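You operate a simulated robot arm through the tools that you are given. There is no shell and no other tool.

You are at the controls of a simulated two-armed robot. One attempt, no reset.

JOB
Purge and zero the analyser on air, then measure gas jar G1.
Fine: Wait for STEADY before zeroing and again on the jar. End with the pump off and the plug back in the air socket. Set down upright: inlet plug.
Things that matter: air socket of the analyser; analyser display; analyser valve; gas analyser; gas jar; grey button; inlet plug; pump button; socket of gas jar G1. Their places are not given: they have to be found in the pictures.

Only the result counts: the job must be done as asked and must still hold three seconds after the hand-in. Knocking over, shifting, dropping, spilling or breaking anything else fails it.

ROBOT AND FRAMES
Two 7-joint arms with fingered hands on one trunk that stands fixed in place. Base frame: the origin is at the foot of the trunk, x ahead of it, y to its left, z up. Readings come in mm, rad, newtons and seconds.
The left shoulder is at [21, 208, 1473], the right one opposite. Payload 5 kg a hand.
The TCP of each hand is the grasp point between the finger pads, 48 mm short of the fingertips. In the tool frame z runs along the fingers and y along their closing line. Largest opening 160 mm; the body of the gripper starts 56 mm behind the TCP. The gripper is a hand of 4 fingers: y runs from the thumb to the fingers, the wrist lies at [-26, -142, -252] in the tool frame.
Orientation is that of the tool frame in the base frame, as a unit quaternion [x, y, z, w]. With the fingers straight down and the wrist toward the robot, the tool's x, y and z point along [0, 1, 0], [1, 0, 0] and [0, 0, -1] of the base frame.

CONTROLS
- The arms move only by the tool jog_arm. It takes "left_series", "right_series" or both (then of equal length, played together; a hand with none holds still); each is a list that holds one entry, the list of rows, each a list of 6 numbers: the shift along the base's x, y, z in mm, then the turn, a rotation vector about the base's x, y, z in rad. In form: [[[dx, dy, dz, rx, ry, rz], ...]]. A call has 1 to 20 rows; each row shifts and turns the commanded pose from where the row before left it. Each row takes 0.2 s and may step no farther than 50 mm and 0.15 rad from the row before; otherwise, the whole call is refused. Where a pose cannot be reached the arm comes as near as it can. A force on the tool above 40 N (or 10 N above the force at the start of the call, whichever is more), or a blocked arm, ends the call early, and 0.2 s more pass. In this call time passes only in rows, and 0.2 s behind the last. It gives the time, the measured TCP pose, the force on the tool (base axes), the opening and the grip force at its end, in the units of the frame above (readings bear some noise), with the torque about the TCP (base axes, N m) and any sound that the robot's microphone picked up.
- Cameras (640 x 400 px; columns grow to the right, rows downward): "scene" is now at [100.5, 5.8, 1669.7]; the picture's right is [0.07, -1.00, 0.00], its down [-0.49, -0.03, -0.87] and it looks along [0.87, 0.06, -0.49] (base axes); focal length 318 px, centre (320, 200). "left" rides on the left gripper at [-87, -133, -189] in its tool frame; the picture's right is [-0.83, -0.26, 0.49], its down [0.51, -0.71, 0.49] and it looks along [0.22, 0.66, 0.72] (tool axes); focal length 238 px, centre (320, 200). "right" rides on the right gripper at [87, -133, -189] in its tool frame; the picture's right is [-0.83, 0.26, -0.49], its down [-0.51, -0.71, 0.49] and it looks along [-0.22, 0.66, 0.72] (tool axes); focal length 238 px, centre (320, 200).
- camera(camera): a new picture of that camera. No time passes.
- slide_trunk(by): slides the trunk up (or, below 0, down) by that many mm; the arms and the scene camera ride with it, the base frame stays. It gives what a move gives, with no picture.
- set_fingers(index, middle, ring, thumb_bend, thumb_turn, hand): sets how far each is bent, from 0 (flat) to 100 (curled in); at 30 the hand is open as for a grip, at 70 the pads meet at the TCP. One left out holds its place. A second passes; each finger stops where it meets its share of the squeeze, and holds until it gets a number again. It is the only way to open and close the hand. It gives what a move gives, with no picture; readings hold the bend of each and the force on the fingers (four entries, about 0 where the hand has none), thumb and palm. thumb_turn goes from beside the hand (0) to across from the fingers (100), as for a grip.
- turn_head(pan, tilt): turns the head with the scene camera to pan (to the left, within 1.501 rad either way) and tilt (down, from -0.506 to 1.204), counted from straight ahead of the robot. It gives what a move gives.
- probe_pixels(camera, pixels): there is no depth. For up to 12 entries [column, row, z] of the newest picture of that camera ("zoom" is the newest enlarged one), the place [x, y] in the base frame at which the ray of that pixel passes the height z, good to about 2 mm. No time passes.
- close_up(camera, box): a new picture of the part [left, top, right, bottom] of that camera's present view, enlarged. No time passes.
- finish_job(): hands the job in; it is judged then, once.

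Leave the grippers open and the arms clear of the work at the hand-in unless told otherwise.

The tools are called after "Request:" by a JSON object that holds its "op" and its "data". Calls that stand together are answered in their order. jog_arm: Moves the arms, as the interface text tells. Its arguments: {"type":"object","properties":{"left_series":{"type":"array","items":{"type":"array","items":{"type":"array","items":{"type":"number"}}}},"right_series":{"type":"array","items":{"type":"array","items":{"type":"array","items":{"type":"number"}}}}},"required":[]} The other tools are called the same way: slide_trunk (by) slides the trunk up or down; set_fingers (index, middle, ring, thumb_bend, thumb_turn, hand) moves the fingers one by one; turn_head (pan, tilt) turns the head that bears the scene camera; camera (camera) takes a picture; probe_pixels (camera, pixels) gives the place at which the rays of pixels pass given heights; close_up (camera, box) takes an enlarged picture of a part of a camera's view; finish_job () hands the job in.

At the start:

```text
clock: 0.0
left_tcp_pos: [591.7, 310.8, 1450.5]
left_tool_rot: [0.707, 0.707, 0.0, -0.001]
left_wrist_force: [-0.4, 0.7, -0.3]
left_moment: [0.01, -0.04, -0.04]
left_opening: 159.7
left_gripper_force: 0.1
left_shape: jaw
left_bend: [30.0, 30.0, 30.0, 30.0, 98.0]
left_finger forces: [0.1, 0.1, 0.0, 0.0, 0.0, 0.0]
right_tcp_pos: [707.8, -269.2, 1497.4]
right_tool_rot: [0.707, 0.707, 0.0, 0.001]
right_wrist_force: [-0.4, -1.6, 0.3]
right_moment: [-0.01, 0.04, -0.01]
right_opening: 159.6
right_gripper_force: 0.0
right_shape: jaw
right_bend: [30.0, 30.0, 30.0, 30.0, 98.0]
right_finger forces: [0.1, 0.1, 0.0, 0.0, 0.1, 0.0]
trunk travel left (down, up): [-475.0, 215.0]
head pan, tilt: [0.07, 0.508]
```

scene: 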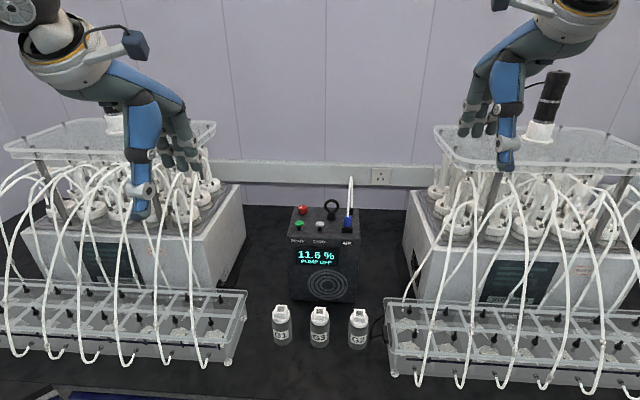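
right: 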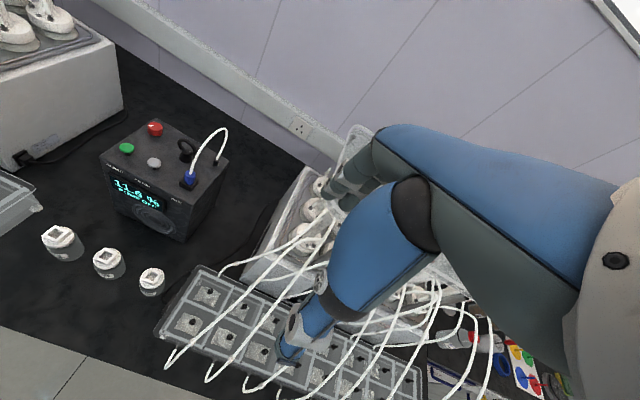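
left: 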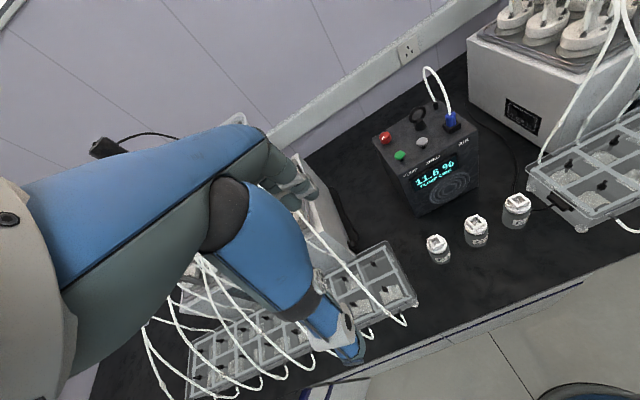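

I see an analyser box with a display "11.6 % PUMP OFF", green, red and grey buttons, a black knob (valve), a blue plug in the air socket, and three jars in front. I will enlarge these first.

Request:
{"op": "close_up", "data": {"camera": "scene", "box": [270, 170, 380, 300]}}

Request:
{"op": "close_up", "data": {"camera": "scene", "box": [260, 295, 380, 355]}}

Request:
{"op": "close_up", "data": {"camera": "right", "box": [90, 100, 250, 250]}}

Request:
{"op": "close_up", "data": {"camera": "left", "box": [360, 60, 540, 270]}}

```text
3.08 times, centred on (325, 235) of scene
```

zoom: 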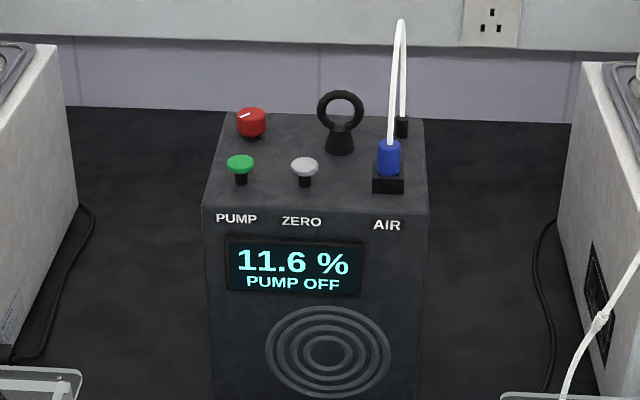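

```text
5.33 times, centred on (320, 325) of scene
```

zoom: 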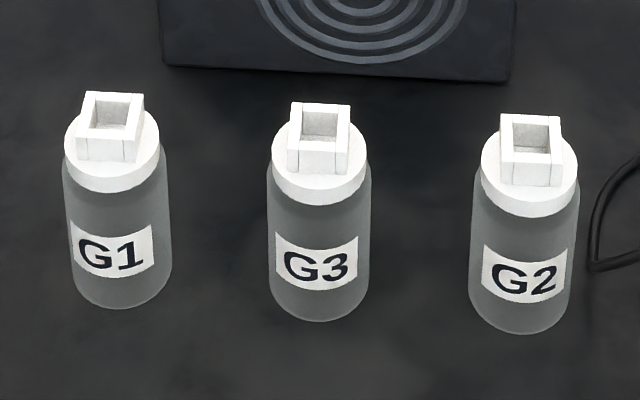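

```text
2.67 times, centred on (170, 175) of right
```

zoom: 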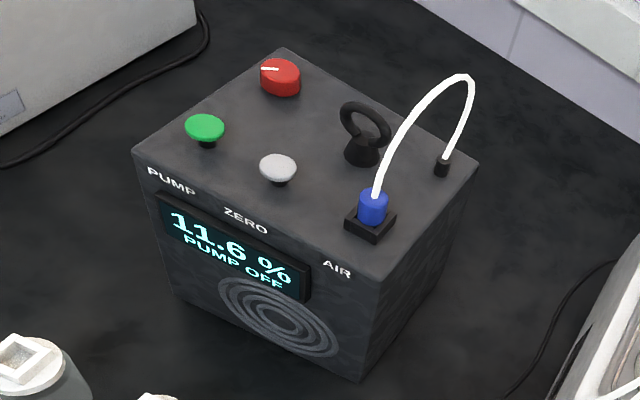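

```text
1.90 times, centred on (450, 165) of left
```

zoom: 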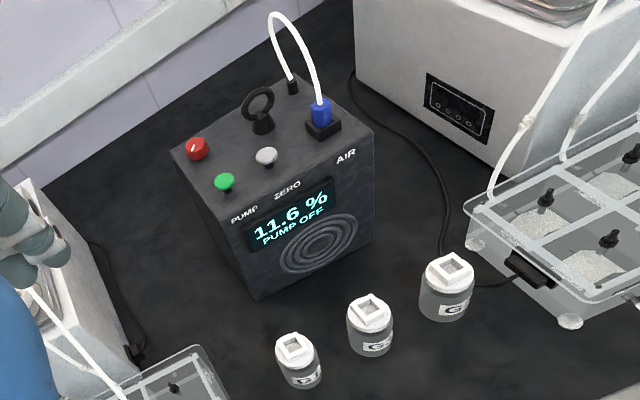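

G1 is the jar at the left in the scene view (about (281,325)). The green button is marked PUMP, grey is ZERO, the blue plug sits in AIR, and a red knob with a white mark may be the valve. Now I measure by rays from two views, first the left zoom.

Request:
{"op": "probe_pixels", "data": {"camera": "zoom", "pixels": [[320, 103, 800], [320, 103, 1100], [224, 180, 800], [224, 180, 1100], [266, 155, 800], [266, 155, 1100], [295, 352, 800], [295, 352, 1100], [262, 298, 800], [262, 298, 1100], [198, 148, 800], [198, 148, 1100]]}}

Request:
{"op": "close_up", "data": {"camera": "right", "box": [30, 100, 250, 300]}}

```text
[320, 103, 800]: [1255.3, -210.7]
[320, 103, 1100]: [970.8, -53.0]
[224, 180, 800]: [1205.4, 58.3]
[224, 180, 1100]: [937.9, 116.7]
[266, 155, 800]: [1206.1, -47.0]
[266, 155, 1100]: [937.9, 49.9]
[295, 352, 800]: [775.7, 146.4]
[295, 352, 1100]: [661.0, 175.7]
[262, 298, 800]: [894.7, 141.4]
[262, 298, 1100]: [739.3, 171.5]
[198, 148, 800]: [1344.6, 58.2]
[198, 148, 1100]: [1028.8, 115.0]
```

```text
2.00 times, centred on (140, 200) of right
```

zoom: 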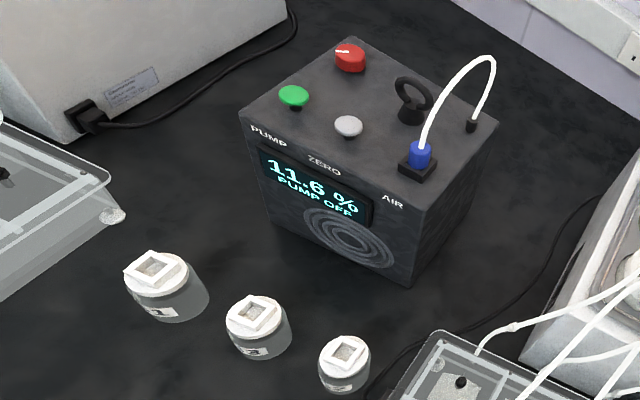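

Same points from the right hand's zoom.

Request:
{"op": "probe_pixels", "data": {"camera": "zoom", "pixels": [[423, 146, 800], [423, 146, 1100], [294, 95, 800], [294, 95, 1100], [348, 124, 800], [348, 124, 1100], [155, 270, 800], [155, 270, 1100], [410, 286, 800], [410, 286, 1100], [349, 50, 800], [349, 50, 1100]]}}

Request:
{"op": "close_up", "data": {"camera": "scene", "box": [260, 190, 380, 265]}}

```text
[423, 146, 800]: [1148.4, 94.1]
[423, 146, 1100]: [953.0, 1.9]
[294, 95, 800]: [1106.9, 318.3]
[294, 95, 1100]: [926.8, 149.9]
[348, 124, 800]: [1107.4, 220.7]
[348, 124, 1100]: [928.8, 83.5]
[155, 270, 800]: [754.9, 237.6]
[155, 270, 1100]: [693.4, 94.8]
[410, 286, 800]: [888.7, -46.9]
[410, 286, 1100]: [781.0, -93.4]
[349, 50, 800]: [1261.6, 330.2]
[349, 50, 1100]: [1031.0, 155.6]
```

```text
5.33 times, centred on (320, 228) of scene
```

zoom: 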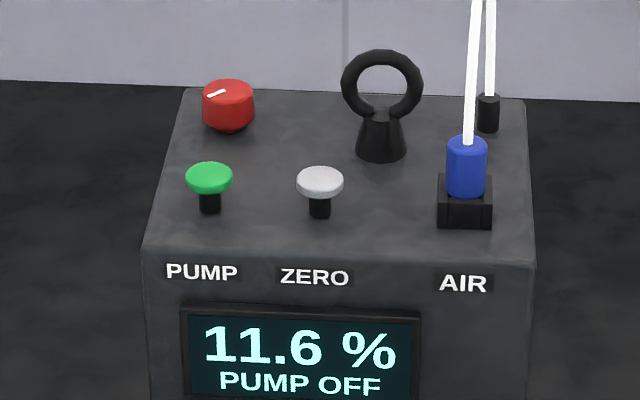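

Now the same points from the scene zoom for a third ray.

Request:
{"op": "probe_pixels", "data": {"camera": "zoom", "pixels": [[467, 143, 1166], [209, 175, 1144], [320, 179, 1144], [228, 88, 1144], [382, 55, 1170], [380, 155, 1110], [465, 220, 1110], [140, 245, 1110], [535, 262, 1110], [188, 90, 1110], [525, 100, 1110], [488, 128, 1110]]}}

Request:
{"op": "close_up", "data": {"camera": "scene", "box": [260, 280, 380, 355]}}

```text
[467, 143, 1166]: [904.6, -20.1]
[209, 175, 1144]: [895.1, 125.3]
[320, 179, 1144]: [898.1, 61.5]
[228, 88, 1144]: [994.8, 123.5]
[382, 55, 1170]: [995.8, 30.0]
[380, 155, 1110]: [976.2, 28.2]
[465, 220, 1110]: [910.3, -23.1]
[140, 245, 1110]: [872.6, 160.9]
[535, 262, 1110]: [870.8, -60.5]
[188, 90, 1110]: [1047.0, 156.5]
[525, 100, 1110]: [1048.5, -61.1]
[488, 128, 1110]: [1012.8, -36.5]
```

```text
5.33 times, centred on (320, 318) of scene
```

zoom: 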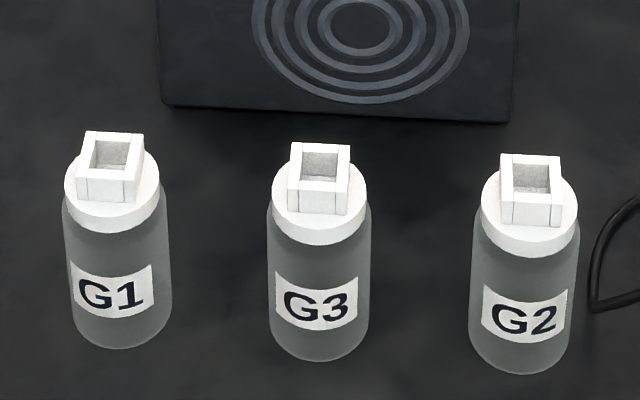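

Now the table height from the foot of the analyser's front face, and jar G1's socket.

Request:
{"op": "probe_pixels", "data": {"camera": "zoom", "pixels": [[165, 104, 850], [165, 104, 900], [510, 121, 850], [510, 121, 900], [112, 150, 959], [110, 170, 940], [85, 132, 959], [143, 135, 959], [136, 167, 959], [79, 165, 959], [118, 350, 850], [118, 350, 800]]}}

Request:
{"op": "close_up", "data": {"camera": "left", "box": [400, 200, 500, 262]}}

Request:
{"op": "close_up", "data": {"camera": "right", "box": [20, 205, 120, 267]}}

```text
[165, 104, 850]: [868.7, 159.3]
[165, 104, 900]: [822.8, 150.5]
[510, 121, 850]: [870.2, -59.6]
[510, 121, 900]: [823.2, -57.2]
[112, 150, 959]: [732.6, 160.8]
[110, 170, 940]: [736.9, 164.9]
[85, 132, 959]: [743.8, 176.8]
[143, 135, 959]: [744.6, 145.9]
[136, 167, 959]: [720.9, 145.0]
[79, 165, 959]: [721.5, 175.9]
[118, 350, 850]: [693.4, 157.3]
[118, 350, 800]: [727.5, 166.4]
```

```text
6.40 times, centred on (450, 231) of left
```

zoom: 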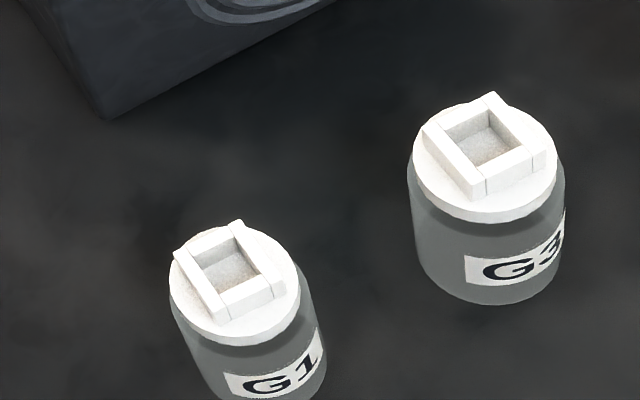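

```text
6.40 times, centred on (70, 236) of right
```

zoom: 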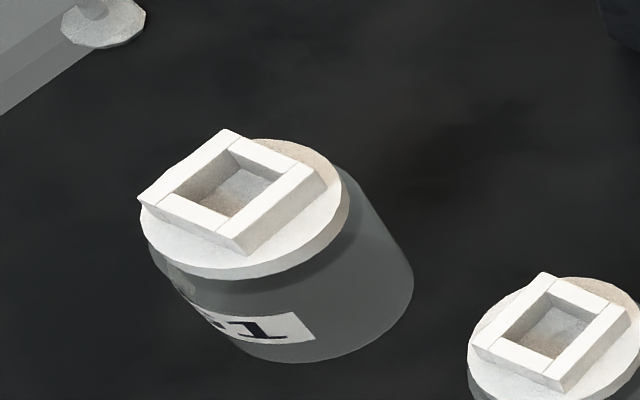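

I zoom in more on the G1 socket from the scene camera, and probe the socket corners in the right zoom.

Request:
{"op": "probe_pixels", "data": {"camera": "zoom", "pixels": [[225, 131, 959], [138, 199, 959], [240, 240, 959], [325, 178, 959], [225, 131, 975], [138, 199, 975], [240, 240, 975], [325, 178, 975], [232, 187, 959], [232, 187, 975], [232, 187, 850]]}}

Request:
{"op": "close_up", "data": {"camera": "scene", "box": [266, 298, 298, 318]}}

```text
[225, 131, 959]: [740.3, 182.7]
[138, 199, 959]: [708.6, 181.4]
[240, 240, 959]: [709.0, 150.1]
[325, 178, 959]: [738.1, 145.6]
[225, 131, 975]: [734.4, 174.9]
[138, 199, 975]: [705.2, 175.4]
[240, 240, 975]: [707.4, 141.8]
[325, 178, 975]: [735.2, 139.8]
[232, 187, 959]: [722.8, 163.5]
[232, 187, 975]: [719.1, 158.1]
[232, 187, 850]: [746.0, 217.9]
```

```text
16.00 times, centred on (282, 308) of scene
```

zoom: 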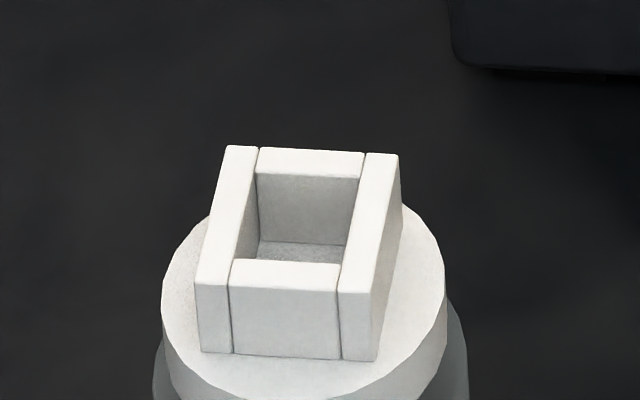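

Probe the socket's outer corners, opening corners in this zoom, at several heights.

Request:
{"op": "probe_pixels", "data": {"camera": "zoom", "pixels": [[225, 147, 959], [398, 154, 959], [372, 293, 959], [195, 284, 959], [225, 147, 975], [398, 154, 975], [372, 293, 975], [195, 284, 975], [255, 173, 959], [360, 178, 959], [340, 263, 959], [231, 260, 959]]}}

Request:
{"op": "close_up", "data": {"camera": "scene", "box": [330, 205, 362, 240]}}

```text
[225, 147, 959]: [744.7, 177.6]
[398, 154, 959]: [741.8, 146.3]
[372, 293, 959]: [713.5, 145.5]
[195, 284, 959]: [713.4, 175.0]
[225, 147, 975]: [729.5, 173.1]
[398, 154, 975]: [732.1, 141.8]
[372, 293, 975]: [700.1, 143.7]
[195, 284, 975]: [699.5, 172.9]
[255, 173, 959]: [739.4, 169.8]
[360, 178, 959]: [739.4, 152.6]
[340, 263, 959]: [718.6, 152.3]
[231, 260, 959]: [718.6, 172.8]
```

```text
11.43 times, centred on (346, 222) of scene
```

zoom: 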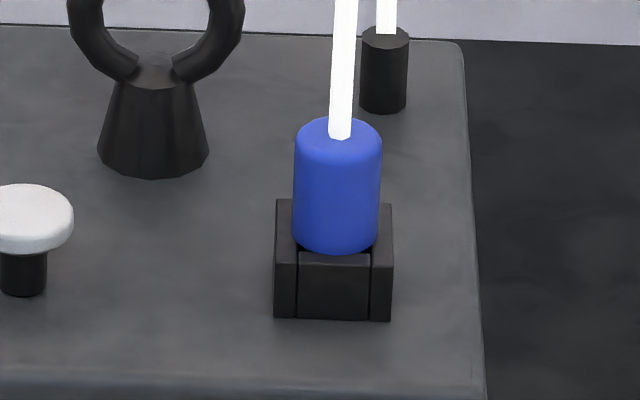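

I look closely at both hands to learn the finger layout.

Request:
{"op": "close_up", "data": {"camera": "scene", "box": [70, 40, 230, 230]}}

Request:
{"op": "close_up", "data": {"camera": "left", "box": [180, 130, 380, 380]}}

Request:
{"op": "close_up", "data": {"camera": "scene", "box": [430, 20, 590, 190]}}

```text
2.11 times, centred on (150, 135) of scene
```

zoom: 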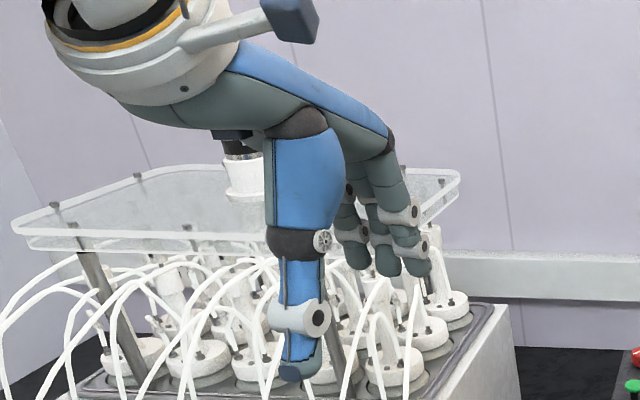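

```text
1.60 times, centred on (280, 255) of left
```

zoom: 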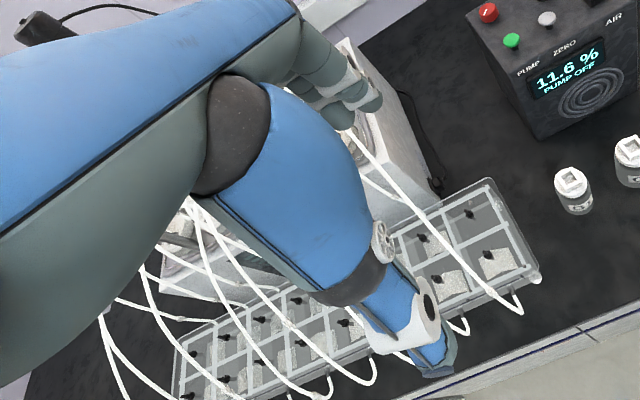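

```text
2.35 times, centred on (510, 105) of scene
```

zoom: 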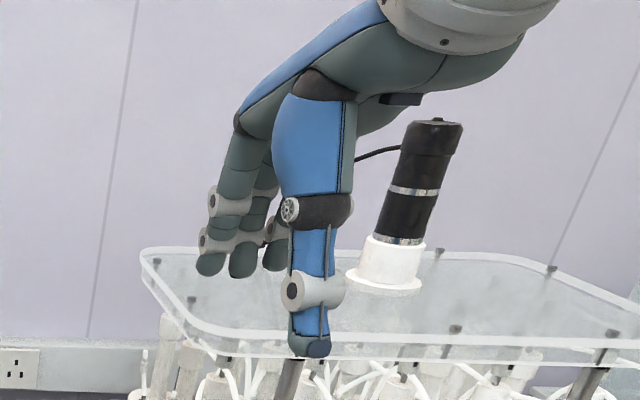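

The hand has three fingers on the far side and a thumb on the near side. I try a poking shape with the left hand in free air: index at 60, others curled, thumb out to the side.

Request:
{"op": "set_fingers", "data": {"hand": "left", "index": 60, "middle": 100, "ring": 100, "thumb_bend": 0, "thumb_turn": 0}}

Request:
{"op": "close_up", "data": {"camera": "scene", "box": [70, 40, 230, 230]}}

Request:
{"op": "camera", "data": {"camera": "left"}}

Request:
{"op": "camera", "data": {"camera": "right"}}

```text
clock: 1.0
left_tcp_pos: [591.2, 308.7, 1450.1]
left_tool_rot: [0.707, 0.707, 0.0, 0.0]
left_wrist_force: [-0.3, 0.1, -0.3]
left_moment: [-0.01, -0.03, -0.01]
left_opening: 231.5
left_gripper_force: 0.0
left_shape: fingers
left_bend: [60.0, 100.0, 100.0, 0.0, 0.0]
left_finger forces: [0.0, 0.1, 0.0, 0.0, 0.0, 0.0]
right_tcp_pos: [708.2, -269.5, 1497.0]
right_tool_rot: [0.707, 0.707, 0.0, 0.0]
right_wrist_force: [-0.2, -0.6, 0.0]
right_moment: [-0.02, -0.03, 0.0]
right_opening: 159.4
right_gripper_force: 0.1
right_shape: jaw
right_bend: [30.0, 30.0, 30.0, 30.0, 98.0]
right_finger forces: [0.1, 0.0, 0.0, 0.0, 0.0, 0.0]
trunk travel left (down, up): [-475.0, 215.0]
head pan, tilt: [0.07, 0.508]
```

```text
2.11 times, centred on (150, 135) of scene
```

zoom: 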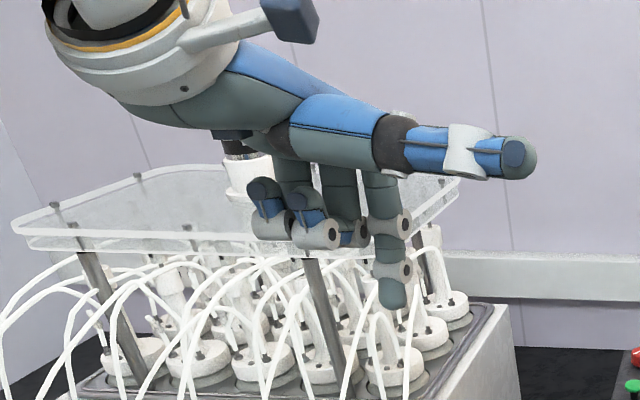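

```text
taken
```

left: 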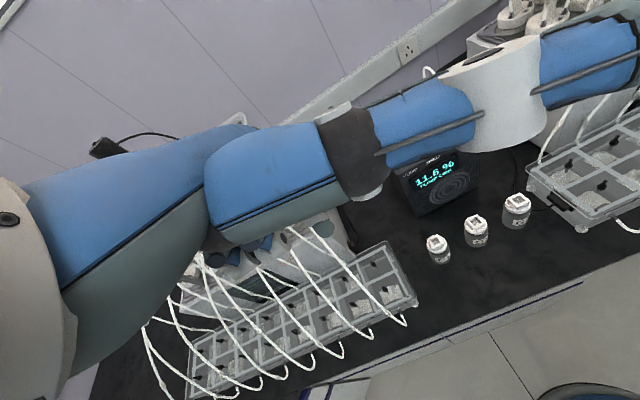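

```text
taken
```

right: 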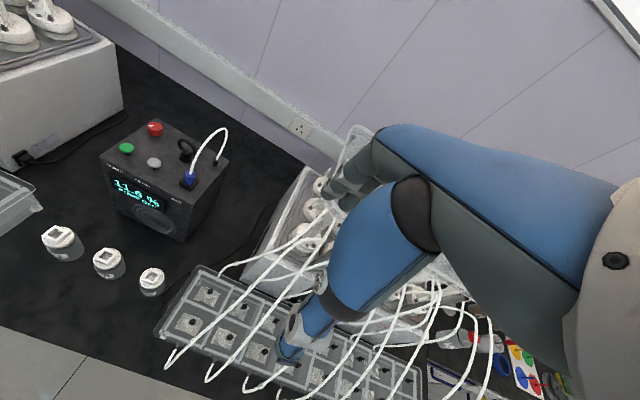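

The poke shape works: index points down, the thumb sticks out to the side high above. I probe the index tip in the scene zoom at likely heights.

Request:
{"op": "close_up", "data": {"camera": "scene", "box": [120, 90, 220, 190]}}

Request:
{"op": "probe_pixels", "data": {"camera": "zoom", "pixels": [[395, 300, 1390], [395, 300, 1400], [395, 300, 1410], [395, 300, 1420], [395, 300, 1430]]}}

```text
4.00 times, centred on (170, 140) of scene
```

zoom: 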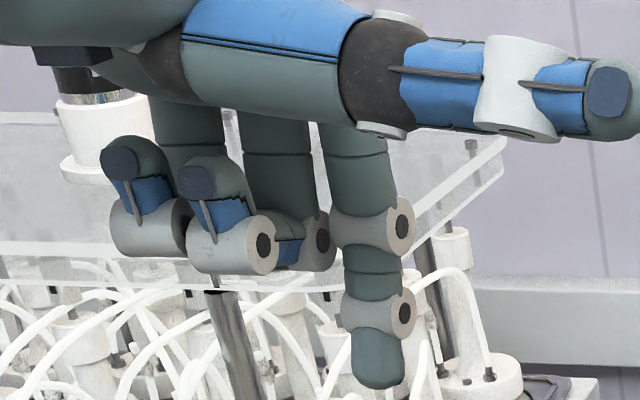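

```text
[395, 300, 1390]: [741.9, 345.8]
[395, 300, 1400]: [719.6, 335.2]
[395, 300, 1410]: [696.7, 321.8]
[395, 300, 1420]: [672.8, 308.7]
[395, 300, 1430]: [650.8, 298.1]
```

Request:
{"op": "probe_pixels", "data": {"camera": "zoom", "pixels": [[378, 386, 1385], [378, 386, 1395], [378, 386, 1405], [378, 386, 1415], [378, 386, 1425], [200, 60, 1500], [610, 100, 1500], [610, 100, 1480]]}}

```text
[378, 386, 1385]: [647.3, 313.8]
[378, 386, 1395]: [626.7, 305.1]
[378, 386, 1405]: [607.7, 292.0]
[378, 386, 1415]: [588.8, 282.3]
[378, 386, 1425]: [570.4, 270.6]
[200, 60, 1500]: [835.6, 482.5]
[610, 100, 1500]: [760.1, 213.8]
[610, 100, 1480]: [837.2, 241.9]
```

The index tip sits roughly (+10, -20, -43) mm from the TCP. I move the left hand sideways first, then forward and down to about 70 mm above the green button (899,125,1144), stopping for a look.

Request:
{"op": "jog_arm", "data": {"left_series": [[[0, -41, 0, 0, 0, 0], [0, -41, 0, 0, 0, 0], [0, -41, 0, 0, 0, 0], [0, -41, 0, 0, 0, 0], [37, 0, -24, 0, 0, 0], [37, 0, -24, 0, 0, 0], [37, 0, -24, 0, 0, 0], [37, 0, -24, 0, 0, 0], [37, 0, -24, 0, 0, 0], [37, 0, -24, 0, 0, 0], [37, 0, -24, 0, 0, 0], [37, 0, -24, 0, 0, 0]]]}}

Request:
{"op": "camera", "data": {"camera": "scene"}}

Request:
{"op": "camera", "data": {"camera": "left"}}

Request:
{"op": "camera", "data": {"camera": "right"}}

```text
clock: 3.6
left_tcp_pos: [890.7, 142.1, 1256.0]
left_tool_rot: [0.707, 0.707, -0.001, 0.0]
left_wrist_force: [0.5, 0.2, 0.4]
left_moment: [0.0, 0.21, 0.02]
left_opening: 231.5
left_gripper_force: 0.1
left_shape: fingers
left_bend: [60.0, 100.0, 100.0, 0.0, 0.0]
left_finger forces: [0.0, 0.0, 0.0, 0.1, 0.1, 0.0]
right_tcp_pos: [711.1, -269.3, 1495.2]
right_tool_rot: [0.707, 0.707, -0.001, -0.001]
right_wrist_force: [1.9, -0.4, -1.4]
right_moment: [0.02, 0.12, 0.06]
right_opening: 159.7
right_gripper_force: 0.0
right_shape: jaw
right_bend: [30.0, 30.0, 30.0, 30.0, 98.0]
right_finger forces: [0.0, 0.0, 0.0, 0.1, 0.0, 0.0]
trunk travel left (down, up): [-475.0, 215.0]
head pan, tilt: [0.07, 0.508]
```

```text
taken
```

scene: 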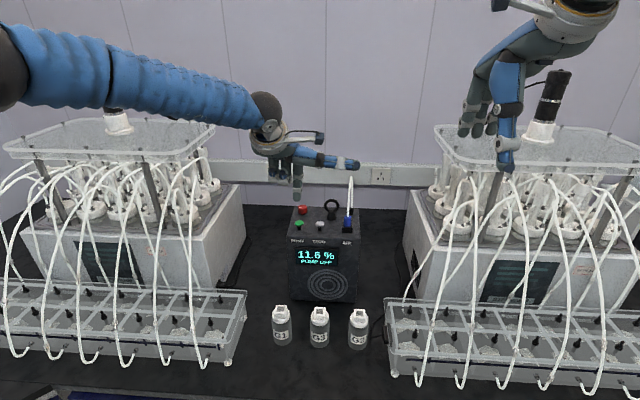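

```text
taken
```

left: 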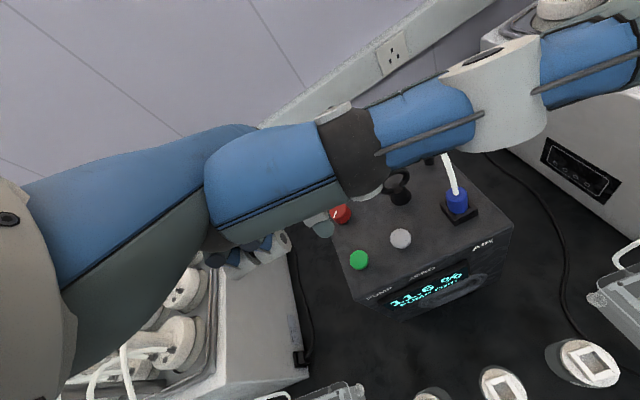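

```text
taken
```

right: 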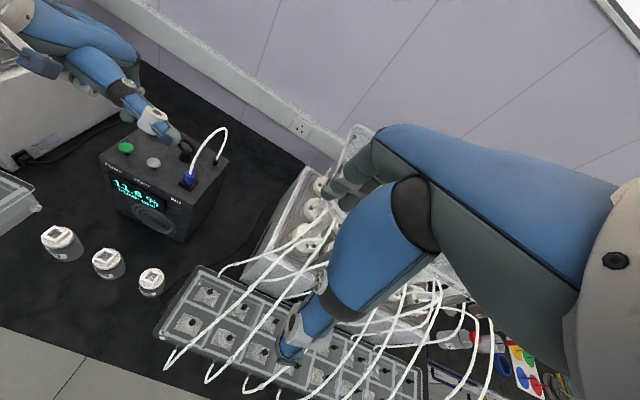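

I probe the thumb tip, index tip and the hose top in the scene view to judge clearances.

Request:
{"op": "close_up", "data": {"camera": "scene", "box": [250, 130, 370, 240]}}

Request:
{"op": "probe_pixels", "data": {"camera": "scene", "pixels": [[355, 164, 1360], [355, 164, 1340], [355, 164, 1320], [350, 178, 1300], [350, 178, 1260], [350, 178, 1240], [297, 199, 1213], [297, 199, 1223], [297, 199, 1203]]}}

Request:
{"op": "close_up", "data": {"camera": "right", "box": [80, 70, 240, 220]}}

Request:
{"op": "close_up", "data": {"camera": "left", "box": [280, 160, 440, 290]}}

```text
3.64 times, centred on (310, 185) of scene
```

zoom: 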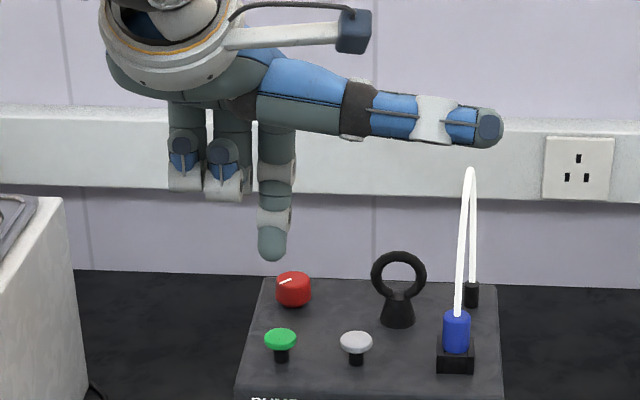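

```text
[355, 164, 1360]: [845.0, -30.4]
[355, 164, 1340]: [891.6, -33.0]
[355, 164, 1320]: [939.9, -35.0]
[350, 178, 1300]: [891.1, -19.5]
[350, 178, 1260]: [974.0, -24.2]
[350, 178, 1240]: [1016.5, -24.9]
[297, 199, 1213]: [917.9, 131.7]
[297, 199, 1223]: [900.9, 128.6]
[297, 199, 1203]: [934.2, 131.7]
```

```text
2.67 times, centred on (160, 145) of right
```

zoom: 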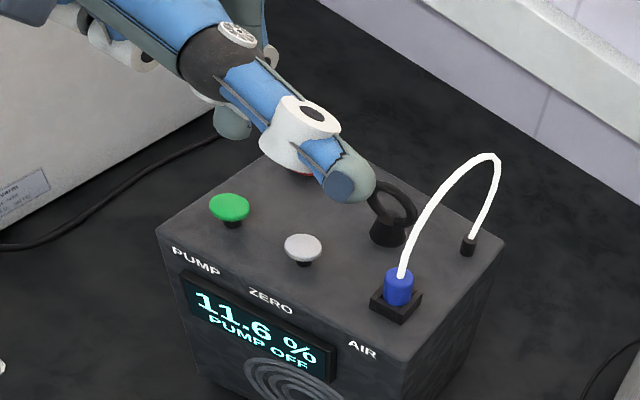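

```text
3.08 times, centred on (360, 225) of left
```

zoom: 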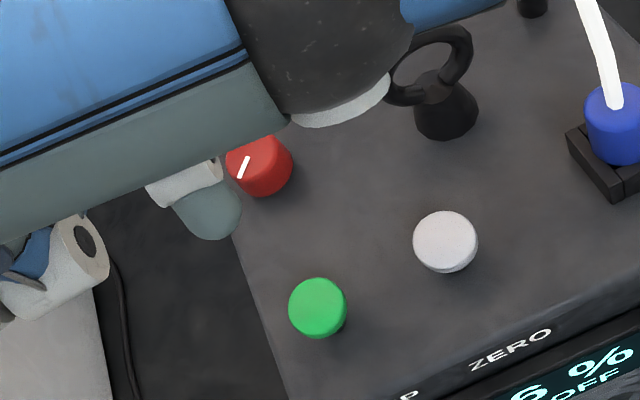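

I triangulate the thumb tip (right view ≈(171,140)) and the index tip (left zoom ≈(212,238)).

Request:
{"op": "probe_pixels", "data": {"camera": "right", "pixels": [[171, 140, 1360], [171, 140, 1340], [171, 140, 1320], [171, 140, 1300], [224, 133, 1260], [224, 133, 1280], [224, 133, 1300]]}}

Request:
{"op": "probe_pixels", "data": {"camera": "zoom", "pixels": [[215, 239, 1203], [215, 239, 1213], [215, 239, 1223], [318, 300, 1144], [446, 238, 1144], [615, 98, 1166]]}}

```text
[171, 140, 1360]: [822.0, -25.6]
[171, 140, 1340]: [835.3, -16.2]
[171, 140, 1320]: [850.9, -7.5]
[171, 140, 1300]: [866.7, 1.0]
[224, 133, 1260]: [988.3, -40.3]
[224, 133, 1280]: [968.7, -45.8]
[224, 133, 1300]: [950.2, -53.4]
```

```text
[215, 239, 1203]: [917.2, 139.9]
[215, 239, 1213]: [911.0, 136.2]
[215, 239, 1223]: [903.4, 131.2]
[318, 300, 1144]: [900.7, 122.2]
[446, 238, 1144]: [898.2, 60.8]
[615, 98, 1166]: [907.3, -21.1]
```

The thumb (about (815,-30,1370)) stays well in front of the hose; the index tip is near (905,131,1214). I shift (-5,-7) and go down 50 mm, then look again.

Request:
{"op": "jog_arm", "data": {"left_series": [[[-5, -7, 0, 0, 0, 0], [0, 0, -25, 0, 0, 0], [0, 0, -25, 0, 0, 0], [0, 0, 0, 0, 0, 0]]]}}

Request:
{"op": "close_up", "data": {"camera": "scene", "box": [270, 180, 350, 240]}}

Request:
{"op": "close_up", "data": {"camera": "left", "box": [280, 160, 440, 290]}}

Request:
{"op": "close_up", "data": {"camera": "right", "box": [80, 90, 200, 180]}}

```text
clock: 4.6
left_tcp_pos: [882.2, 138.0, 1209.0]
left_tool_rot: [0.707, 0.707, 0.0, 0.0]
left_wrist_force: [-0.3, -0.9, 0.8]
left_moment: [0.01, -0.04, -0.01]
left_opening: 231.3
left_gripper_force: 0.1
left_shape: fingers
left_bend: [60.0, 100.0, 100.0, 0.0, 0.0]
left_finger forces: [0.1, 0.1, 0.1, 0.0, 0.0, 0.0]
right_tcp_pos: [708.8, -270.0, 1497.5]
right_tool_rot: [0.707, 0.707, 0.001, -0.001]
right_wrist_force: [-0.3, -0.9, 0.5]
right_moment: [0.0, 0.0, -0.01]
right_opening: 159.3
right_gripper_force: 0.0
right_shape: jaw
right_bend: [30.0, 30.0, 30.0, 30.0, 98.0]
right_finger forces: [0.1, 0.0, 0.0, 0.0, 0.0, 0.1]
trunk travel left (down, up): [-475.0, 215.0]
head pan, tilt: [0.07, 0.508]
```

```text
6.67 times, centred on (310, 210) of scene
```

zoom: 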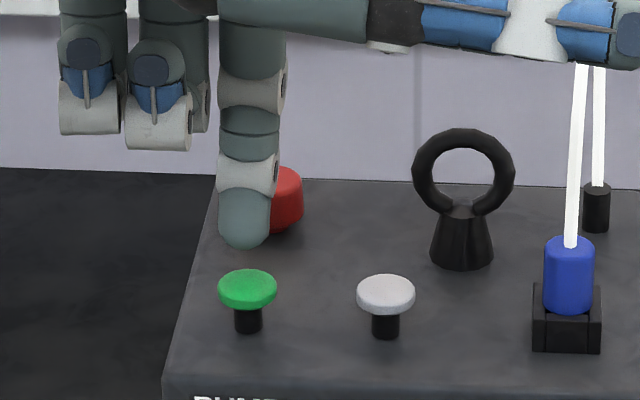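

```text
3.08 times, centred on (360, 225) of left
```

zoom: 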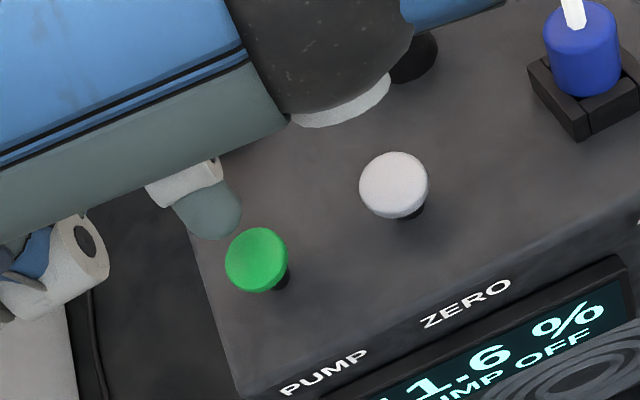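

```text
4.44 times, centred on (140, 135) of right
```

zoom: 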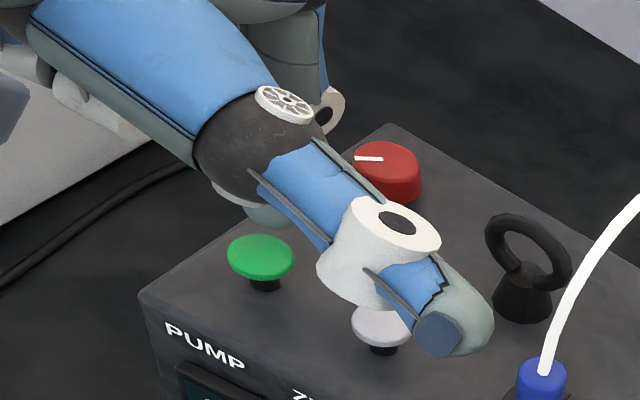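

Request:
{"op": "probe_pixels", "data": {"camera": "scene", "pixels": [[298.5, 217.3, 1160], [298.5, 217.3, 1165], [298.5, 217.3, 1170], [298.5, 217.3, 1175], [309, 222, 1144]]}}

Request:
{"op": "camera", "data": {"camera": "left"}}

Request:
{"op": "probe_pixels", "data": {"camera": "left", "pixels": [[325.9, 237.7, 1160], [325.9, 237.7, 1165], [325.9, 237.7, 1170], [325.9, 237.7, 1175], [340.5, 244, 1144]]}}

```text
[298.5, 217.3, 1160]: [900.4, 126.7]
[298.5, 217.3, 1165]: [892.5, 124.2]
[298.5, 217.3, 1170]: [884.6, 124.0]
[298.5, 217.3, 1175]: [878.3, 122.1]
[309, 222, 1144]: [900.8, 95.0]
```

```text
taken
```

left: 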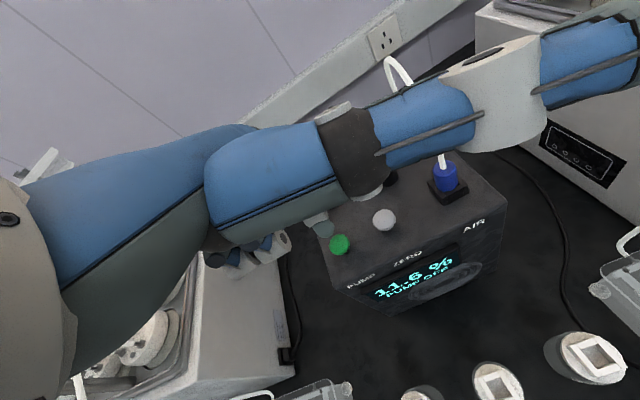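

```text
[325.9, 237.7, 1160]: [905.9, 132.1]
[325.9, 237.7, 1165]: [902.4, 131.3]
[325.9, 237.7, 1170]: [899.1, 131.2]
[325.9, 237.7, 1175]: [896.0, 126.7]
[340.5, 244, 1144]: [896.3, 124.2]
```

The tip is at about (898,127,1163), almost over the green button. I shift 3 mm right and descend slowly, watching the force.

Request:
{"op": "jog_arm", "data": {"left_series": [[[0, -3, -5, 0, 0, 0], [0, 0, -5, 0, 0, 0], [0, 0, -4, 0, 0, 0], [0, 0, -3, 0, 0, 0], [0, 0, -3, 0, 0, 0]]]}}

Request:
{"op": "close_up", "data": {"camera": "scene", "box": [270, 180, 350, 270]}}

```text
clock: 5.8
left_tcp_pos: [883.0, 135.9, 1188.3]
left_tool_rot: [0.707, 0.707, 0.0, 0.0]
left_wrist_force: [-0.4, -0.8, 1.7]
left_moment: [-0.03, -0.06, 0.0]
left_opening: 231.0
left_gripper_force: 1.2
left_shape: fingers
left_bend: [60.0, 100.0, 100.0, 0.0, 0.0]
left_finger forces: [2.5, 0.0, 0.1, 0.1, 0.0, 0.0]
right_tcp_pos: [709.0, -268.4, 1497.7]
right_tool_rot: [0.707, 0.707, 0.0, 0.0]
right_wrist_force: [-0.3, -0.2, -0.6]
right_moment: [0.01, 0.0, 0.06]
right_opening: 159.6
right_gripper_force: 0.1
right_shape: jaw
right_bend: [30.0, 30.0, 30.0, 30.0, 98.0]
right_finger forces: [0.0, 0.0, 0.0, 0.1, 0.0, 0.0]
trunk travel left (down, up): [-475.0, 215.0]
head pan, tilt: [0.07, 0.508]
```

```text
4.44 times, centred on (310, 225) of scene
```

zoom: 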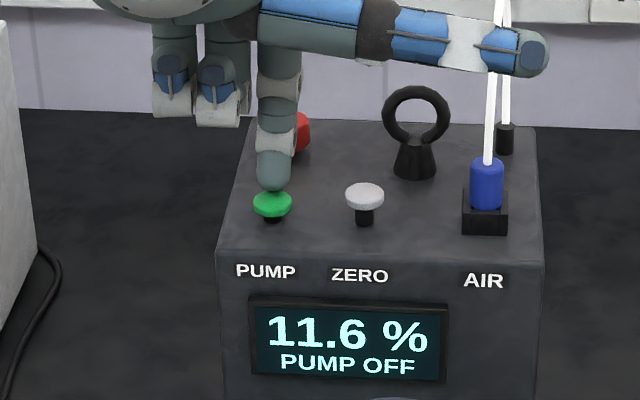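

The tip touches the button (2.5 N on the index). I press 6 mm further and release upward.

Request:
{"op": "jog_arm", "data": {"left_series": [[[0, 0, -3, 0, 0, 0], [0, 0, -3, 0, 0, 0]]]}}

Request:
{"op": "close_up", "data": {"camera": "scene", "box": [270, 180, 350, 270]}}

```text
clock: 6.4
left_tcp_pos: [882.1, 135.6, 1183.7]
left_tool_rot: [0.707, 0.707, -0.001, 0.0]
left_wrist_force: [1.0, 0.7, 3.1]
left_moment: [-0.04, -0.12, 0.0]
left_opening: 231.0
left_gripper_force: 1.9
left_shape: fingers
left_bend: [60.0, 100.0, 100.0, 0.0, 0.0]
left_finger forces: [3.8, 0.1, 0.0, 0.0, 0.0, 0.0]
right_tcp_pos: [708.0, -268.9, 1497.2]
right_tool_rot: [0.707, 0.707, 0.0, 0.001]
right_wrist_force: [-0.4, -0.9, -0.1]
right_moment: [0.03, -0.02, 0.01]
right_opening: 159.6
right_gripper_force: 0.0
right_shape: jaw
right_bend: [30.0, 30.0, 30.0, 30.0, 98.0]
right_finger forces: [0.0, 0.0, 0.1, 0.0, 0.0, 0.0]
trunk travel left (down, up): [-475.0, 215.0]
head pan, tilt: [0.07, 0.508]
heard: click
```

```text
4.44 times, centred on (310, 225) of scene
```

zoom: 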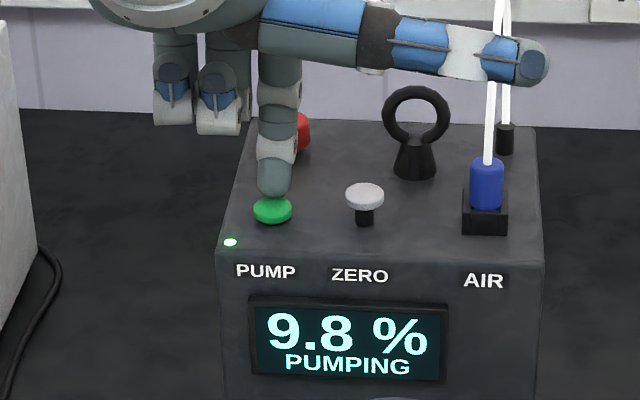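

Click heard, the LED is lit and the display reads "9.8 % PUMPING". I lift 35 mm and shift 62 mm right to stand above the grey button, then watch the display.

Request:
{"op": "jog_arm", "data": {"left_series": [[[0, 0, 18, 0, 0, 0], [0, 0, 18, 0, 0, 0], [0, -31, 0, 0, 0, 0], [0, -31, 0, 0, 0, 0], [0, 0, 0, 0, 0, 0]]]}}

Request:
{"op": "close_up", "data": {"camera": "scene", "box": [270, 180, 370, 270]}}

Request:
{"op": "close_up", "data": {"camera": "right", "box": [80, 90, 240, 230]}}

```text
clock: 7.6
left_tcp_pos: [882.2, 75.6, 1218.7]
left_tool_rot: [0.706, 0.708, -0.001, 0.001]
left_wrist_force: [0.0, -0.3, 0.0]
left_moment: [-0.09, -0.02, -0.05]
left_opening: 231.2
left_gripper_force: 0.0
left_shape: fingers
left_bend: [60.0, 100.0, 100.0, 0.0, 0.0]
left_finger forces: [0.0, 0.0, 0.1, 0.1, 0.2, 0.0]
right_tcp_pos: [707.2, -266.8, 1497.8]
right_tool_rot: [0.706, 0.708, 0.0, 0.0]
right_wrist_force: [-0.5, 1.1, 0.0]
right_moment: [-0.1, 0.01, -0.04]
right_opening: 159.7
right_gripper_force: 0.0
right_shape: jaw
right_bend: [30.0, 30.0, 30.0, 30.0, 98.0]
right_finger forces: [0.0, 0.1, 0.1, 0.1, 0.0, 0.1]
trunk travel left (down, up): [-475.0, 215.0]
head pan, tilt: [0.07, 0.508]
```

```text
4.44 times, centred on (320, 225) of scene
```

zoom: 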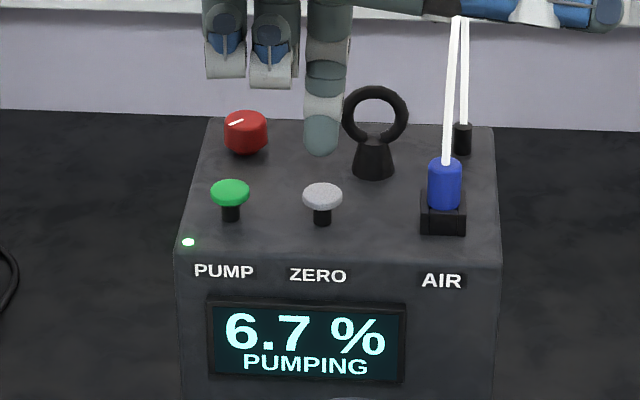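

```text
2.86 times, centred on (160, 160) of right
```

zoom: 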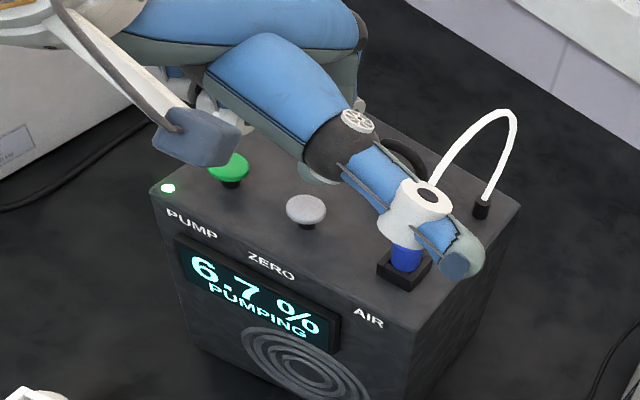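

The value is falling (6.7 %). I wait 3 s with zero rows and read the display again.

Request:
{"op": "jog_arm", "data": {"left_series": [[[0, 0, 0, 0, 0, 0], [0, 0, 0, 0, 0, 0], [0, 0, 0, 0, 0, 0], [0, 0, 0, 0, 0, 0], [0, 0, 0, 0, 0, 0], [0, 0, 0, 0, 0, 0], [0, 0, 0, 0, 0, 0], [0, 0, 0, 0, 0, 0], [0, 0, 0, 0, 0, 0], [0, 0, 0, 0, 0, 0], [0, 0, 0, 0, 0, 0], [0, 0, 0, 0, 0, 0], [0, 0, 0, 0, 0, 0], [0, 0, 0, 0, 0, 0], [0, 0, 0, 0, 0, 0]]]}}

Request:
{"op": "close_up", "data": {"camera": "scene", "box": [270, 180, 370, 270]}}

Request:
{"op": "close_up", "data": {"camera": "left", "box": [280, 160, 440, 290]}}

```text
clock: 10.8
left_tcp_pos: [883.2, 72.7, 1219.3]
left_tool_rot: [0.707, 0.707, 0.0, 0.0]
left_wrist_force: [-0.2, -0.2, -0.1]
left_moment: [0.0, 0.0, -0.04]
left_opening: 231.0
left_gripper_force: 0.1
left_shape: fingers
left_bend: [60.0, 100.0, 100.0, 0.0, 0.0]
left_finger forces: [0.0, 0.0, 0.0, 0.1, 0.1, 0.0]
right_tcp_pos: [709.1, -269.2, 1498.5]
right_tool_rot: [0.707, 0.707, -0.001, 0.0]
right_wrist_force: [-0.6, 0.2, -0.5]
right_moment: [-0.02, -0.02, -0.01]
right_opening: 159.5
right_gripper_force: 0.1
right_shape: jaw
right_bend: [30.0, 30.0, 30.0, 30.0, 98.0]
right_finger forces: [0.0, 0.0, 0.1, 0.0, 0.0, 0.0]
trunk travel left (down, up): [-475.0, 215.0]
head pan, tilt: [0.07, 0.508]
```

```text
4.44 times, centred on (320, 225) of scene
```

zoom: 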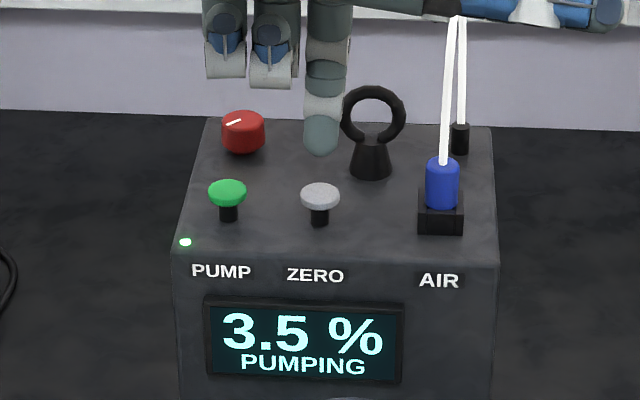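

```text
3.08 times, centred on (360, 225) of left
```

zoom: 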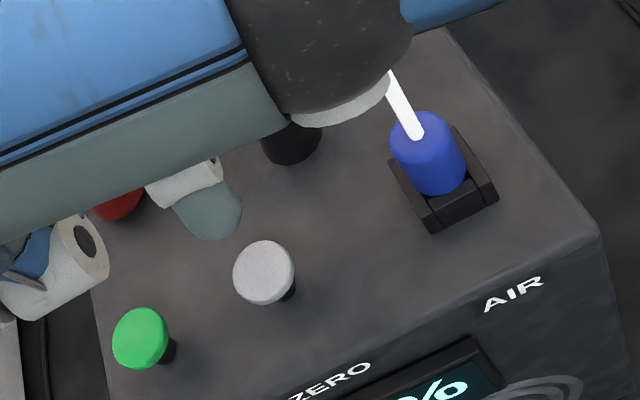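

3.5 % and still PUMPING. I wait about 8 s more.

Request:
{"op": "jog_arm", "data": {"left_series": [[[0, 0, 0, 0, 0, 0], [0, 0, 0, 0, 0, 0], [0, 0, 0, 0, 0, 0], [0, 0, 0, 0, 0, 0], [0, 0, 0, 0, 0, 0], [0, 0, 0, 0, 0, 0], [0, 0, 0, 0, 0, 0], [0, 0, 0, 0, 0, 0], [0, 0, 0, 0, 0, 0], [0, 0, 0, 0, 0, 0], [0, 0, 0, 0, 0, 0], [0, 0, 0, 0, 0, 0], [0, 0, 0, 0, 0, 0], [0, 0, 0, 0, 0, 0], [0, 0, 0, 0, 0, 0], [0, 0, 0, 0, 0, 0], [0, 0, 0, 0, 0, 0], [0, 0, 0, 0, 0, 0], [0, 0, 0, 0, 0, 0], [0, 0, 0, 0, 0, 0]]]}}

Request:
{"op": "jog_arm", "data": {"left_series": [[[0, 0, 0, 0, 0, 0], [0, 0, 0, 0, 0, 0], [0, 0, 0, 0, 0, 0], [0, 0, 0, 0, 0, 0], [0, 0, 0, 0, 0, 0], [0, 0, 0, 0, 0, 0], [0, 0, 0, 0, 0, 0], [0, 0, 0, 0, 0, 0], [0, 0, 0, 0, 0, 0], [0, 0, 0, 0, 0, 0], [0, 0, 0, 0, 0, 0], [0, 0, 0, 0, 0, 0], [0, 0, 0, 0, 0, 0], [0, 0, 0, 0, 0, 0], [0, 0, 0, 0, 0, 0], [0, 0, 0, 0, 0, 0], [0, 0, 0, 0, 0, 0], [0, 0, 0, 0, 0, 0], [0, 0, 0, 0, 0, 0], [0, 0, 0, 0, 0, 0]]]}}

Request:
{"op": "close_up", "data": {"camera": "scene", "box": [270, 180, 370, 270]}}

```text
clock: 15.0
left_tcp_pos: [883.2, 73.8, 1218.3]
left_tool_rot: [0.707, 0.707, 0.0, 0.0]
left_wrist_force: [1.3, 0.4, 0.7]
left_moment: [0.01, 0.01, -0.02]
left_opening: 230.8
left_gripper_force: 0.0
left_shape: fingers
left_bend: [60.0, 100.0, 100.0, 0.0, 0.0]
left_finger forces: [0.0, 0.0, 0.0, 0.1, 0.0, 0.0]
right_tcp_pos: [707.7, -269.5, 1496.8]
right_tool_rot: [0.708, 0.706, 0.0, 0.0]
right_wrist_force: [-0.8, 1.0, -0.7]
right_moment: [0.02, 0.04, 0.03]
right_opening: 159.7
right_gripper_force: 0.1
right_shape: jaw
right_bend: [30.0, 30.0, 30.0, 30.0, 98.0]
right_finger forces: [0.0, 0.0, 0.0, 0.0, 0.0, 0.0]
trunk travel left (down, up): [-475.0, 215.0]
head pan, tilt: [0.07, 0.508]
```

```text
clock: 19.2
left_tcp_pos: [882.2, 74.3, 1218.5]
left_tool_rot: [0.707, 0.707, -0.001, 0.001]
left_wrist_force: [0.5, 0.5, -0.3]
left_moment: [0.02, 0.05, -0.01]
left_opening: 231.2
left_gripper_force: 0.0
left_shape: fingers
left_bend: [60.0, 100.0, 100.0, 0.0, 0.0]
left_finger forces: [0.0, 0.1, 0.0, 0.0, 0.0, 0.1]
right_tcp_pos: [707.9, -269.0, 1497.4]
right_tool_rot: [0.707, 0.707, 0.001, 0.0]
right_wrist_force: [-0.4, 0.4, -0.9]
right_moment: [-0.01, -0.01, 0.01]
right_opening: 159.6
right_gripper_force: 0.2
right_shape: jaw
right_bend: [30.0, 30.0, 30.0, 30.0, 98.0]
right_finger forces: [0.0, 0.0, 0.0, 0.0, 0.0, 0.1]
trunk travel left (down, up): [-475.0, 215.0]
head pan, tilt: [0.07, 0.508]
```

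```text
4.44 times, centred on (320, 225) of scene
```

zoom: 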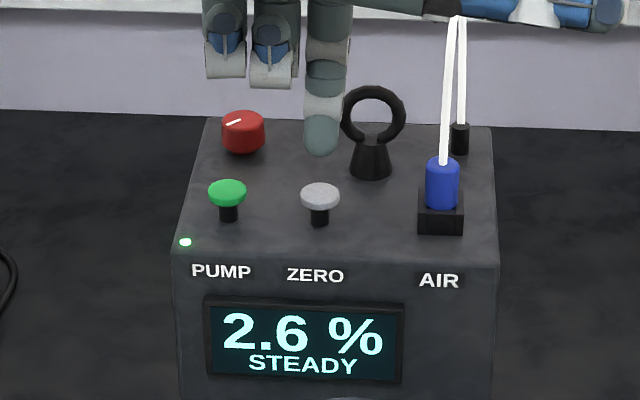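

STEADY at 2.6 %. I press the grey ZERO button: 30 mm down to contact, then 6 mm further.

Request:
{"op": "jog_arm", "data": {"left_series": [[[0, 0, -10, 0, 0, 0], [0, 0, -10, 0, 0, 0], [0, 0, -5, 0, 0, 0], [0, 0, -5, 0, 0, 0], [0, 0, -3, 0, 0, 0], [0, 0, -3, 0, 0, 0]]]}}

Request:
{"op": "close_up", "data": {"camera": "scene", "box": [270, 180, 370, 270]}}

```text
clock: 20.6
left_tcp_pos: [883.9, 73.3, 1181.9]
left_tool_rot: [0.707, 0.707, 0.0, 0.0]
left_wrist_force: [0.8, 0.4, 4.2]
left_moment: [0.02, -0.12, 0.02]
left_opening: 231.3
left_gripper_force: 1.8
left_shape: fingers
left_bend: [60.0, 100.0, 100.0, 0.0, 0.0]
left_finger forces: [3.7, 0.1, 0.1, 0.0, 0.0, 0.1]
right_tcp_pos: [708.2, -267.7, 1497.2]
right_tool_rot: [0.707, 0.707, -0.001, 0.0]
right_wrist_force: [-0.4, -0.8, 0.1]
right_moment: [0.05, 0.05, 0.02]
right_opening: 159.8
right_gripper_force: 0.0
right_shape: jaw
right_bend: [30.0, 30.0, 30.0, 30.0, 98.0]
right_finger forces: [0.0, 0.1, 0.0, 0.0, 0.0, 0.1]
trunk travel left (down, up): [-475.0, 215.0]
head pan, tilt: [0.07, 0.508]
heard: click
```

```text
4.44 times, centred on (320, 225) of scene
```

zoom: 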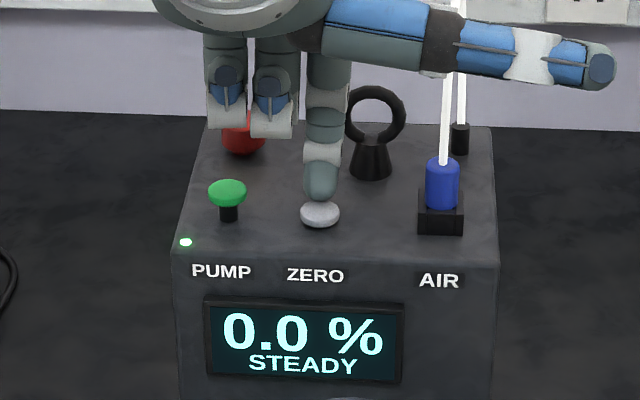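

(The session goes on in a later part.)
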